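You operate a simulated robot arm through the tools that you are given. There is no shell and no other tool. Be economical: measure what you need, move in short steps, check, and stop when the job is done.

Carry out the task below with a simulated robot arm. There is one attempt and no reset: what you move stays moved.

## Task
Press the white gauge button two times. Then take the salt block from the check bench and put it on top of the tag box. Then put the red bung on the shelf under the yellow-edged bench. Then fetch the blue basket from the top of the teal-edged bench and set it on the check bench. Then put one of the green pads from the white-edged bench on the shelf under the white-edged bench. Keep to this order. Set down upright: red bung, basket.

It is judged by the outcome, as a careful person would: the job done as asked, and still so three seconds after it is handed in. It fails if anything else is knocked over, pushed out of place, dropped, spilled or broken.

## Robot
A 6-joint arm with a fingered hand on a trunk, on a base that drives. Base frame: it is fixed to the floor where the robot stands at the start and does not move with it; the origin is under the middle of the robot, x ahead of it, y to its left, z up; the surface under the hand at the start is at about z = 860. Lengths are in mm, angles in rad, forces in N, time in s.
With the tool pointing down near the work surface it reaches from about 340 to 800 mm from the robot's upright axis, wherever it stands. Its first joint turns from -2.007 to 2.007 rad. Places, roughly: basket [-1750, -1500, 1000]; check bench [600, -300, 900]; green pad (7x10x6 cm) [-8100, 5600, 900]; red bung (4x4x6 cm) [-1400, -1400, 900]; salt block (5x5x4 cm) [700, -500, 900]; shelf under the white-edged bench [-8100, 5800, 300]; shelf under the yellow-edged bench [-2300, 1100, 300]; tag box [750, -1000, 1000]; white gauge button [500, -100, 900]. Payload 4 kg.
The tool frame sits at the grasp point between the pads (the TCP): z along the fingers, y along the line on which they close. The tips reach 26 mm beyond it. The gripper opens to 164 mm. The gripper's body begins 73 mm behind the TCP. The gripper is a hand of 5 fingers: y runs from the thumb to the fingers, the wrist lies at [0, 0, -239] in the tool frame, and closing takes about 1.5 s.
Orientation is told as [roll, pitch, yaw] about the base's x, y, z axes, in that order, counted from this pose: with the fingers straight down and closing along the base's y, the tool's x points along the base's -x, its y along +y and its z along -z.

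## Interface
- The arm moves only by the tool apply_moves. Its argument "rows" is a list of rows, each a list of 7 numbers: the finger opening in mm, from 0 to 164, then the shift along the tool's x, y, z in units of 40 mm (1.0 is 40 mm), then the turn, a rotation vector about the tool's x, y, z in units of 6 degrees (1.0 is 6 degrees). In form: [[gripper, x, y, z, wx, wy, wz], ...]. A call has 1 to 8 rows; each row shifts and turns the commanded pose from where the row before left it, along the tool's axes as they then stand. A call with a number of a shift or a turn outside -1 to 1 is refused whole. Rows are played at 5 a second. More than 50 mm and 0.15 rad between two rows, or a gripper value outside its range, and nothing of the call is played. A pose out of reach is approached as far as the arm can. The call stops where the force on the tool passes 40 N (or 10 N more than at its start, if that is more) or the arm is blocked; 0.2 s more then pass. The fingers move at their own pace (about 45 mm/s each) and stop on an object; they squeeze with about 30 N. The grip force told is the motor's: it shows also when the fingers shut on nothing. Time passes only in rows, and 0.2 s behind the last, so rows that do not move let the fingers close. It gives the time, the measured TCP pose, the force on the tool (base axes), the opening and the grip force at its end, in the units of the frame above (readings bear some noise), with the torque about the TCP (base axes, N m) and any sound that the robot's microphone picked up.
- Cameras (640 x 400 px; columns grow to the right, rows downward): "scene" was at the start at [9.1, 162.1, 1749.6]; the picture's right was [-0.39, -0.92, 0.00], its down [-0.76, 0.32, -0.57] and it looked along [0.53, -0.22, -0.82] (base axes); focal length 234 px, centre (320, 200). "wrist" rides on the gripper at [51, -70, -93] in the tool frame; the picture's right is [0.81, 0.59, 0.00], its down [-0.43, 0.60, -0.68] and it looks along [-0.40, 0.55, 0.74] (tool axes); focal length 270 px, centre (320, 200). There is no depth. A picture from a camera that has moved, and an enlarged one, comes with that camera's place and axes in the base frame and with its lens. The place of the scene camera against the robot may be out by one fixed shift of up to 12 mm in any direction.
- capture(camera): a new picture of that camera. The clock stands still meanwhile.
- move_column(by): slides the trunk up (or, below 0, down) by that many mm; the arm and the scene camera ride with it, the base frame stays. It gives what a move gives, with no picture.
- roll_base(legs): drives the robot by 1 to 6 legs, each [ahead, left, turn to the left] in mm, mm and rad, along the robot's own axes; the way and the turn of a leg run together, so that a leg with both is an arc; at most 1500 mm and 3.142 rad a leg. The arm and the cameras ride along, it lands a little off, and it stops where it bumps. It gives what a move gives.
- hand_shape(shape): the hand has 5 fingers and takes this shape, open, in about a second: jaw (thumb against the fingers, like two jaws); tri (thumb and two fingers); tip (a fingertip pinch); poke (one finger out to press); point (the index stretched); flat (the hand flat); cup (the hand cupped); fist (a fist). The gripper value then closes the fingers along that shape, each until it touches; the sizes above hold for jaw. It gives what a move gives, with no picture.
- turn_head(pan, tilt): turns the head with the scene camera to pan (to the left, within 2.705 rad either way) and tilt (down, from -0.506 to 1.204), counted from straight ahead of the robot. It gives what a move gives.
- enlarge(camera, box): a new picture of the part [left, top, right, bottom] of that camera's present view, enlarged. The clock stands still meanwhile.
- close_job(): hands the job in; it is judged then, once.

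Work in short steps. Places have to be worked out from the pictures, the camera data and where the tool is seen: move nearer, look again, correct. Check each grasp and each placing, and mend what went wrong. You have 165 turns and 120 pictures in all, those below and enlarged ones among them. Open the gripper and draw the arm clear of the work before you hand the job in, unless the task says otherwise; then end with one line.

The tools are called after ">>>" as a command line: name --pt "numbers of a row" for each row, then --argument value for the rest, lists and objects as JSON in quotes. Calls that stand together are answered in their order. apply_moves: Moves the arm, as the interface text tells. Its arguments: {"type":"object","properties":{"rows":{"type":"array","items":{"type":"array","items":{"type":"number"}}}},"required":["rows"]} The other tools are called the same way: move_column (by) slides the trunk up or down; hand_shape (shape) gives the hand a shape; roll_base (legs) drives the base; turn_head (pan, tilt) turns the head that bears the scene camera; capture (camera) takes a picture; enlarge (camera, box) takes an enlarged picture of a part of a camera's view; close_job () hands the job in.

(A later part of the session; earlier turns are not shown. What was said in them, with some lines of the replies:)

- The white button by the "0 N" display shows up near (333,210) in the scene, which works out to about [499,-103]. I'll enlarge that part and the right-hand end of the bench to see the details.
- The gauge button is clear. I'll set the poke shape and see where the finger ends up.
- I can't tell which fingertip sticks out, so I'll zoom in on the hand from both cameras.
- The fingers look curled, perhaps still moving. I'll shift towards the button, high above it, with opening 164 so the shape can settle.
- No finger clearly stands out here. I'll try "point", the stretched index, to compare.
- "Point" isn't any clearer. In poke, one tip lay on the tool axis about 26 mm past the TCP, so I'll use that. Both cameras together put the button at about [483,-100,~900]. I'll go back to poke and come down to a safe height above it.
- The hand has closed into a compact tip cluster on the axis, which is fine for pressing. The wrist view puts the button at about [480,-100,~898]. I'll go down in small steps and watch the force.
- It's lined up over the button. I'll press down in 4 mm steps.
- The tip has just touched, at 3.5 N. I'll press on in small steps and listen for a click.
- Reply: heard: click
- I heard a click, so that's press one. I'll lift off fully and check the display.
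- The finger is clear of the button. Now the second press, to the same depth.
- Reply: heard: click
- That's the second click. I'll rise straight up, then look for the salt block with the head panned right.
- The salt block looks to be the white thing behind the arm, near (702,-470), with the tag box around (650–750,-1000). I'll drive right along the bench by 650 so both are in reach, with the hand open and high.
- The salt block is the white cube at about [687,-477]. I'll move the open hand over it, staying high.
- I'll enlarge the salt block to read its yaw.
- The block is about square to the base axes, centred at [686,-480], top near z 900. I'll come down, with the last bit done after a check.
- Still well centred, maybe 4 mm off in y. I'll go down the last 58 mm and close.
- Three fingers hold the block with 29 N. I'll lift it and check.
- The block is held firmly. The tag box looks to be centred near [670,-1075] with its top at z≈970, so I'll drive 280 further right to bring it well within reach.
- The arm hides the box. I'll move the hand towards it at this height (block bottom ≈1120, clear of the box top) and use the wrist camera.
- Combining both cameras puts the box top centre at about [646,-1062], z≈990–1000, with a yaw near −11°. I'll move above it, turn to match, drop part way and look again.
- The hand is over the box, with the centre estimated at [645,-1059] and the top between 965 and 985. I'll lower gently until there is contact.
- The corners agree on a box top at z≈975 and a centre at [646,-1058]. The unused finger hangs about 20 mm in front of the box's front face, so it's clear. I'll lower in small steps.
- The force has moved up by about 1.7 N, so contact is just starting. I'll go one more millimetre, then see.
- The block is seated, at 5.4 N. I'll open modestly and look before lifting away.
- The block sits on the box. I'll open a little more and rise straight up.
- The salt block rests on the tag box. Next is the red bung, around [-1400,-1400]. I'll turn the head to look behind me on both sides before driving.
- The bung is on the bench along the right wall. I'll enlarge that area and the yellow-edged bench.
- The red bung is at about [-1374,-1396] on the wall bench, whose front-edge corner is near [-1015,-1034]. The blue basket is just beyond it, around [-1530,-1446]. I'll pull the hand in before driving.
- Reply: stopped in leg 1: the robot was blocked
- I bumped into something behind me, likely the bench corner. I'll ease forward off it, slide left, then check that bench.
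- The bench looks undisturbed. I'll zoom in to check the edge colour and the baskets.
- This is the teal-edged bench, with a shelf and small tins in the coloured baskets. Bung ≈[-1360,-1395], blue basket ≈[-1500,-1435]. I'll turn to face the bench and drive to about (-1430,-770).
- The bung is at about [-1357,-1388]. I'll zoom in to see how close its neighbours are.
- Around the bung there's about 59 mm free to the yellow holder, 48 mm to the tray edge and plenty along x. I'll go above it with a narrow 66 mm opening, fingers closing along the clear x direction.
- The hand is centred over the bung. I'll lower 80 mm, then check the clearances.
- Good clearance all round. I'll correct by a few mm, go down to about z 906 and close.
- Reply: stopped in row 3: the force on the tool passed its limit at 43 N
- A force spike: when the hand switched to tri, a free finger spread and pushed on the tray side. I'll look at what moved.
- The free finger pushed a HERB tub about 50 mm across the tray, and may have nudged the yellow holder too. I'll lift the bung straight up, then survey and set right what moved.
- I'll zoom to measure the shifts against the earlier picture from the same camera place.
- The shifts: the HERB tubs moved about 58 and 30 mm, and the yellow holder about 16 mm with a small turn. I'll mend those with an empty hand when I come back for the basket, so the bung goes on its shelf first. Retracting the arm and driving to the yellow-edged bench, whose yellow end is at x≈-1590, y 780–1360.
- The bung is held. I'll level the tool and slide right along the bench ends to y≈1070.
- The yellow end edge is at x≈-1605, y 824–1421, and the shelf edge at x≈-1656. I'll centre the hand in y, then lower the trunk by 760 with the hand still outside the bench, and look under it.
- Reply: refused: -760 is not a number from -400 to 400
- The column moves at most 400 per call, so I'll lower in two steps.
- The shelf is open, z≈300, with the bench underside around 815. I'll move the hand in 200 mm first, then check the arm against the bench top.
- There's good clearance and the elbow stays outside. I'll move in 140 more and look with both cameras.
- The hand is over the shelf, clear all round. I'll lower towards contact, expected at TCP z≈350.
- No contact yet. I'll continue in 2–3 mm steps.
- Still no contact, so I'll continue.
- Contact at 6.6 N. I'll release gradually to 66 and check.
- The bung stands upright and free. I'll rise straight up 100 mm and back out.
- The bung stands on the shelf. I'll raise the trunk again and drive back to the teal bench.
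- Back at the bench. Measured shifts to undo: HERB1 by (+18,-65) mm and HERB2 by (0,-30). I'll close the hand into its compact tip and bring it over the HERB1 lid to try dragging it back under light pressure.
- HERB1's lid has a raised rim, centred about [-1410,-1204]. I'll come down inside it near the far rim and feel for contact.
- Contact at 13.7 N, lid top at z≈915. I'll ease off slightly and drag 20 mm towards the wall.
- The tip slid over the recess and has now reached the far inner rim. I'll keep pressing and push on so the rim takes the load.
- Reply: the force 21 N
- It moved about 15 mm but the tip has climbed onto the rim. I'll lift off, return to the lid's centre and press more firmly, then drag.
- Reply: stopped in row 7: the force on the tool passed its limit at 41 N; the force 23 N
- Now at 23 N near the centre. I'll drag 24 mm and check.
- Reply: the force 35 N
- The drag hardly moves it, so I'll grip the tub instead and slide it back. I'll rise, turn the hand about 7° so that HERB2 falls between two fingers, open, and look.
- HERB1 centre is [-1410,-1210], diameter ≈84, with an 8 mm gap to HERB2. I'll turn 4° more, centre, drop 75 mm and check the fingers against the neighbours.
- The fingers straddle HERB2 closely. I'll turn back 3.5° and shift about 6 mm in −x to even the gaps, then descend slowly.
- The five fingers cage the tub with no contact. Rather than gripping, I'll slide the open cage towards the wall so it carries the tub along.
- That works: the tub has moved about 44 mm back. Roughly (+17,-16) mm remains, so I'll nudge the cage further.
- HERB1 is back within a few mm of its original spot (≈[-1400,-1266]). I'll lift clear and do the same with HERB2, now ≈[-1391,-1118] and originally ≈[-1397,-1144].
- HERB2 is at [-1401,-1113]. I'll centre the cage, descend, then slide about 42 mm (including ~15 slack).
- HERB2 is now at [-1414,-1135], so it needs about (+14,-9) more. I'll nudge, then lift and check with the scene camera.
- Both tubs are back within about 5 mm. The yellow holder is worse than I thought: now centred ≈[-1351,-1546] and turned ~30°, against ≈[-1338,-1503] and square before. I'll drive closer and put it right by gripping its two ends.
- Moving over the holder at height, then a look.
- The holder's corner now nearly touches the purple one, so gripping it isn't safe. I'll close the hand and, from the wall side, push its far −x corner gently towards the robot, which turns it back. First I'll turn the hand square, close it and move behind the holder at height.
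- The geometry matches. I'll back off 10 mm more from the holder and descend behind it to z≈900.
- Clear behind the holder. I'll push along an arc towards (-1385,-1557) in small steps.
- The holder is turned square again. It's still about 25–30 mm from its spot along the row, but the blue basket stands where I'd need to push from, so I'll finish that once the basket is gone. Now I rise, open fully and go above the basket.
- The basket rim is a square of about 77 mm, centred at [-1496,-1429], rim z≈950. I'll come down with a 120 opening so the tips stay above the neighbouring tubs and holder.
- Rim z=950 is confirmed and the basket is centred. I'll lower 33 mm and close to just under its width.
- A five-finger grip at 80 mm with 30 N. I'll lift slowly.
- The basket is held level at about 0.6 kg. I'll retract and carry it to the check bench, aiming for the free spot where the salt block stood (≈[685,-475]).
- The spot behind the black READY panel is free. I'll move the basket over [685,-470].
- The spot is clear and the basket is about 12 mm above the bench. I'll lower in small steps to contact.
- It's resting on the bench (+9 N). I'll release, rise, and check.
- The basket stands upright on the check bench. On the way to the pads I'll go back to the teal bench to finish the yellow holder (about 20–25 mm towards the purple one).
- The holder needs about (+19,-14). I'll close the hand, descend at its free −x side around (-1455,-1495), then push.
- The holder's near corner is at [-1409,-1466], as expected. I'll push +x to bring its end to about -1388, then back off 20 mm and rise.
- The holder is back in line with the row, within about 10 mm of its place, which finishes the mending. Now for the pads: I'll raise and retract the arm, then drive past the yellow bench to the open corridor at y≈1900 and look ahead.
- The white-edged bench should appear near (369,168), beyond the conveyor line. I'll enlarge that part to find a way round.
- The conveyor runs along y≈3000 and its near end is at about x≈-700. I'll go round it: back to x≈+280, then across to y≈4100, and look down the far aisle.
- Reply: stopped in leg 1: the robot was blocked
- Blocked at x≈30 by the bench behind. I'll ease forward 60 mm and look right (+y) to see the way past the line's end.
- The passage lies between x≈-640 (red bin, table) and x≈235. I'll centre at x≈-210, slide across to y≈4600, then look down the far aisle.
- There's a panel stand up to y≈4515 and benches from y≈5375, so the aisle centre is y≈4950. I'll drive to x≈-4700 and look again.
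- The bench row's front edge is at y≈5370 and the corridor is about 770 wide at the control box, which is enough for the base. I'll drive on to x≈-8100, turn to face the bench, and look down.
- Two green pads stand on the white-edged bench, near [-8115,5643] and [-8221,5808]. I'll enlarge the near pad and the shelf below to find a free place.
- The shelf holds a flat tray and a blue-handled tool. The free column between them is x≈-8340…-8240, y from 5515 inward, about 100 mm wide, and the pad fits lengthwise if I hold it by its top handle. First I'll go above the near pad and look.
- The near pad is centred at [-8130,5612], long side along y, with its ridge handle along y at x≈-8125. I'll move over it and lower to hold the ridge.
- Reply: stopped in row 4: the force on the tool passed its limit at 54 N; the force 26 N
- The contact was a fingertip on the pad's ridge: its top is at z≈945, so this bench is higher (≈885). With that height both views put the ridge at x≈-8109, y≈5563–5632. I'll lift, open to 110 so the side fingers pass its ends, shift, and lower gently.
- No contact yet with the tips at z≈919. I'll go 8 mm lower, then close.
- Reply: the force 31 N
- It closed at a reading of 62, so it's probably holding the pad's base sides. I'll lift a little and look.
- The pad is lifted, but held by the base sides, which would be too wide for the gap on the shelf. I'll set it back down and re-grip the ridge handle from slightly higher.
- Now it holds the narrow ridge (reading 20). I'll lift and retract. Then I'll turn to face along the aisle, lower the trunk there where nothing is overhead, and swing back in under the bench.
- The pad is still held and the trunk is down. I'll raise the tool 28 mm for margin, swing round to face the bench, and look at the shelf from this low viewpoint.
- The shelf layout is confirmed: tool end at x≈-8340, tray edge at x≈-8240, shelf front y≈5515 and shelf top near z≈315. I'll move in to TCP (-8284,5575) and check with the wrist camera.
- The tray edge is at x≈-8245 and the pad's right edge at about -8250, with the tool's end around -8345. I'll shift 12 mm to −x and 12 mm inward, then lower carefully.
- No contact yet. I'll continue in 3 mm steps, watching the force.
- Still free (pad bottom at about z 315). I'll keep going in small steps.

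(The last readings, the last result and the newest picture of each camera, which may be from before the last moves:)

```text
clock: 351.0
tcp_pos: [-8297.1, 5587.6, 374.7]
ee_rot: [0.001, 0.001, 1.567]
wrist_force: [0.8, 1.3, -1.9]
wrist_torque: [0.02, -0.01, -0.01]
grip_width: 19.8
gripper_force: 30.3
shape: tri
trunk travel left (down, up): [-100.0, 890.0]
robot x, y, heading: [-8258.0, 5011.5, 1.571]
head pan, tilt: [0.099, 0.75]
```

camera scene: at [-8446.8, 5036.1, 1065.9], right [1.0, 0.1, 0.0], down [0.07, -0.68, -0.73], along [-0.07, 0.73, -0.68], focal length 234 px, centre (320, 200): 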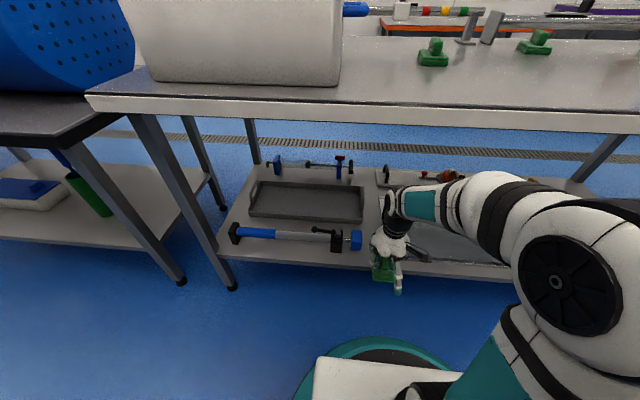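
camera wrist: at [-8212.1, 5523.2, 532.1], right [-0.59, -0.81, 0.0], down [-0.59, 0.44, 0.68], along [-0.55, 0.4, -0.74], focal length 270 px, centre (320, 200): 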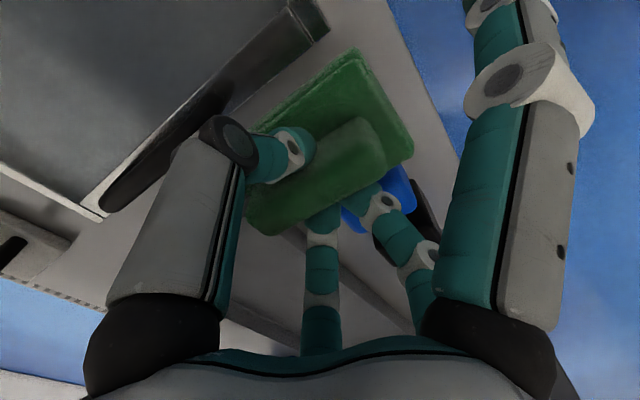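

>>> apply_moves --pt "5 0 0 0.06 0 0 0" --pt "5 0 0 0.06 0 0 0" --pt "5 0 0 0.06 0 0 0" --pt "5 0 0 0 0 0 0"

```text
clock: 352.0
tcp_pos: [-8296.2, 5587.3, 366.9]
ee_rot: [0.001, 0.004, 1.565]
wrist_force: [0.5, -0.3, -0.2]
wrist_torque: [0.0, 0.04, 0.01]
grip_width: 19.7
gripper_force: 29.4
shape: tri
trunk travel left (down, up): [-100.0, 890.0]
robot x, y, heading: [-8256.2, 5010.4, 1.568]
head pan, tilt: [0.099, 0.75]
```

>>> apply_moves --pt "5 0 0 0.05 0 0 0" --pt "5 0 0 0.05 0 0 0" --pt "5 0 0 0 0 0 0"

```text
clock: 352.8
tcp_pos: [-8295.5, 5588.0, 363.2]
ee_rot: [0.001, 0.001, 1.567]
wrist_force: [0.2, 0.1, -0.9]
wrist_torque: [-0.02, 0.0, 0.05]
grip_width: 19.9
gripper_force: 30.2
shape: tri
trunk travel left (down, up): [-100.0, 890.0]
robot x, y, heading: [-8254.5, 5009.4, 1.569]
head pan, tilt: [0.099, 0.75]
```

>>> apply_moves --pt "5 0 0 0.05 0 0 0" --pt "5 0 0 0.05 0 0 0" --pt "5 0 0 0.05 0 0 0" --pt "5 0 0 0 0 0 0"

```text
clock: 353.8
tcp_pos: [-8296.3, 5586.7, 356.7]
ee_rot: [0.0, 0.001, 1.567]
wrist_force: [0.4, 0.5, 0.3]
wrist_torque: [-0.01, 0.01, -0.02]
grip_width: 19.7
gripper_force: 29.8
shape: tri
trunk travel left (down, up): [-100.0, 890.0]
robot x, y, heading: [-8255.1, 5007.5, 1.574]
head pan, tilt: [0.099, 0.75]
```

>>> apply_moves --pt "5 0 0 0.05 0 0 0" --pt "5 0 0 0.05 0 0 0" --pt "5 0 0 0.05 0 0 0" --pt "5 0 0 0 0 0 0"

```text
clock: 354.8
tcp_pos: [-8296.2, 5587.5, 350.0]
ee_rot: [-0.001, 0.003, 1.568]
wrist_force: [-0.8, -0.1, 0.5]
wrist_torque: [0.0, 0.0, -0.01]
grip_width: 19.5
gripper_force: 29.8
shape: tri
trunk travel left (down, up): [-100.0, 890.0]
robot x, y, heading: [-8258.0, 5005.8, 1.568]
head pan, tilt: [0.099, 0.75]
```

>>> apply_moves --pt "5 0 0 0.06 0 0 0" --pt "5 0 0 0.06 0 0 0" --pt "5 0 0 0.06 0 0 0" --pt "5 0 0 0 0 0 0"

```text
clock: 355.9
tcp_pos: [-8295.6, 5587.9, 348.0]
ee_rot: [-0.001, -0.004, 1.566]
wrist_force: [-0.3, -7.6, 24.9]
wrist_torque: [-0.14, -0.09, -0.09]
grip_width: 21.6
gripper_force: 30.2
shape: tri
trunk travel left (down, up): [-100.0, 890.0]
robot x, y, heading: [-8257.0, 5010.2, 1.57]
head pan, tilt: [0.099, 0.75]
stopped in row 4: the force on the tool passed its limit at 40 N (the readings are from after the stop); the commanded pose is now the measured one
```

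Contact with the shelf at TCP z≈349. I'll ease up a millimetre and open only to about 50 so the fingers stay within the pad's width.

>>> apply_moves --pt "5 0 0 -0.03 0 0 0" --pt "35 0 0 0 0 0 0" --pt "45 0 0 0 0 0 0" --pt "52 0 0 0 0 0 0" --pt "52 0 0 0 0 0 0" --pt "52 0 0 0 0 0 0"

```text
clock: 357.4
tcp_pos: [-8295.8, 5588.2, 347.0]
ee_rot: [0.001, -0.001, 1.566]
wrist_force: [0.9, -0.5, 1.8]
wrist_torque: [0.04, -0.01, 0.03]
grip_width: 41.0
gripper_force: 1.2
shape: jaw
trunk travel left (down, up): [-100.0, 890.0]
robot x, y, heading: [-8254.9, 5010.2, 1.566]
head pan, tilt: [0.099, 0.75]
```

The side fingers seem to rest on the ridge's ends (width 41). I'll open just a little more to free them.

>>> apply_moves --pt "62 0 0 0 0 0 0" --pt "70 0 0 0 0 0 0" --pt "76 0 0 0 0 0 0" --pt "76 0 0 0 0 0 0"

```text
clock: 358.4
tcp_pos: [-8294.1, 5589.5, 347.1]
ee_rot: [0.0, -0.004, 1.567]
wrist_force: [4.1, 2.5, 4.7]
wrist_torque: [0.33, -0.04, 0.07]
grip_width: 74.8
gripper_force: 0.1
shape: jaw
trunk travel left (down, up): [-100.0, 890.0]
robot x, y, heading: [-8255.4, 5009.5, 1.567]
head pan, tilt: [0.099, 0.75]
```

Free at 75 mm with only light touching. I'll rise slowly and straight.

>>> apply_moves --pt "76 0 0 -0.2 0 0 0" --pt "76 0 0 -0.3 0 0 0" --pt "76 0 0 -0.5 0 0 0" --pt "76 0 0 -0.7 0 0 0" --pt "76 0 0 -0.8 0 0 0" --pt "76 0 0 0 0 0 0"

```text
clock: 359.8
tcp_pos: [-8296.1, 5588.4, 448.8]
ee_rot: [-0.001, -0.004, 1.569]
wrist_force: [0.0, 0.8, -0.2]
wrist_torque: [0.01, 0.02, 0.01]
grip_width: 73.2
gripper_force: 0.0
shape: jaw
trunk travel left (down, up): [-100.0, 890.0]
robot x, y, heading: [-8255.5, 5007.4, 1.563]
head pan, tilt: [0.099, 0.75]
```

I'll draw back out from under the bench and use the last picture to verify the pad.

>>> apply_moves --pt "76 0.9 0 0 0 0 0" --pt "76 0.9 0 0 0 0 0" --pt "76 0.9 0 0 0 0 0" --pt "76 0.9 0 0 0 0 0" --pt "76 0.4 -0.9 0 0 0 0" --pt "76 0 -0.9 0 0 0 0" --pt "76 0 -0.9 0 0 0 0"

>>> enlarge --camera "scene" --box '[220, 150, 520, 310]'

```text
clock: 361.4
tcp_pos: [-8187.5, 5428.5, 445.7]
ee_rot: [0.001, -0.001, 1.566]
wrist_force: [-1.2, 0.4, -0.1]
wrist_torque: [-0.01, 0.0, 0.03]
grip_width: 72.9
gripper_force: 0.1
shape: jaw
trunk travel left (down, up): [-100.0, 890.0]
robot x, y, heading: [-8256.2, 5011.4, 1.569]
head pan, tilt: [0.099, 0.75]
```

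```text
2.13 times, centred on (370, 230) of scene
camera zoom: at [-8446.9, 5035.9, 1065.9], right [1.0, 0.1, 0.0], down [0.07, -0.68, -0.73], along [-0.07, 0.73, -0.68], focal length 499 px, centre (213, 136)
```

zoom: 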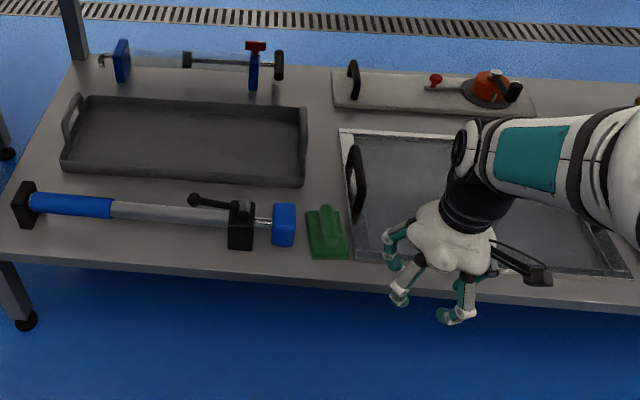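

The pad lies flat on the shelf between the tool and the tray, and nothing else has moved. I'll swing the arm clear into the aisle and hand in.

>>> roll_base --legs '[[0, 0, 0.787], [0, 0, 0.787]]'

>>> close_job

```text
clock: 365.9
tcp_pos: [-8675.3, 5075.8, 445.9]
ee_rot: [0.001, -0.001, 3.136]
wrist_force: [0.4, -0.3, 0.2]
wrist_torque: [0.03, 0.01, -0.02]
grip_width: 73.2
gripper_force: 0.1
shape: jaw
trunk travel left (down, up): [-100.0, 890.0]
robot x, y, heading: [-8257.7, 5009.4, 3.14]
head pan, tilt: [0.099, 0.75]
```

```text
The job is handed in.
```

All five tasks are done in order and handed in, but while gripping the bung I pushed two HERB tubs and the yellow holder out of place on the teal-edged bench; I moved them back to within about 5 mm (tubs) and 10 mm (holder), and the base also bumped a bench twice with no visible harm where I looked.
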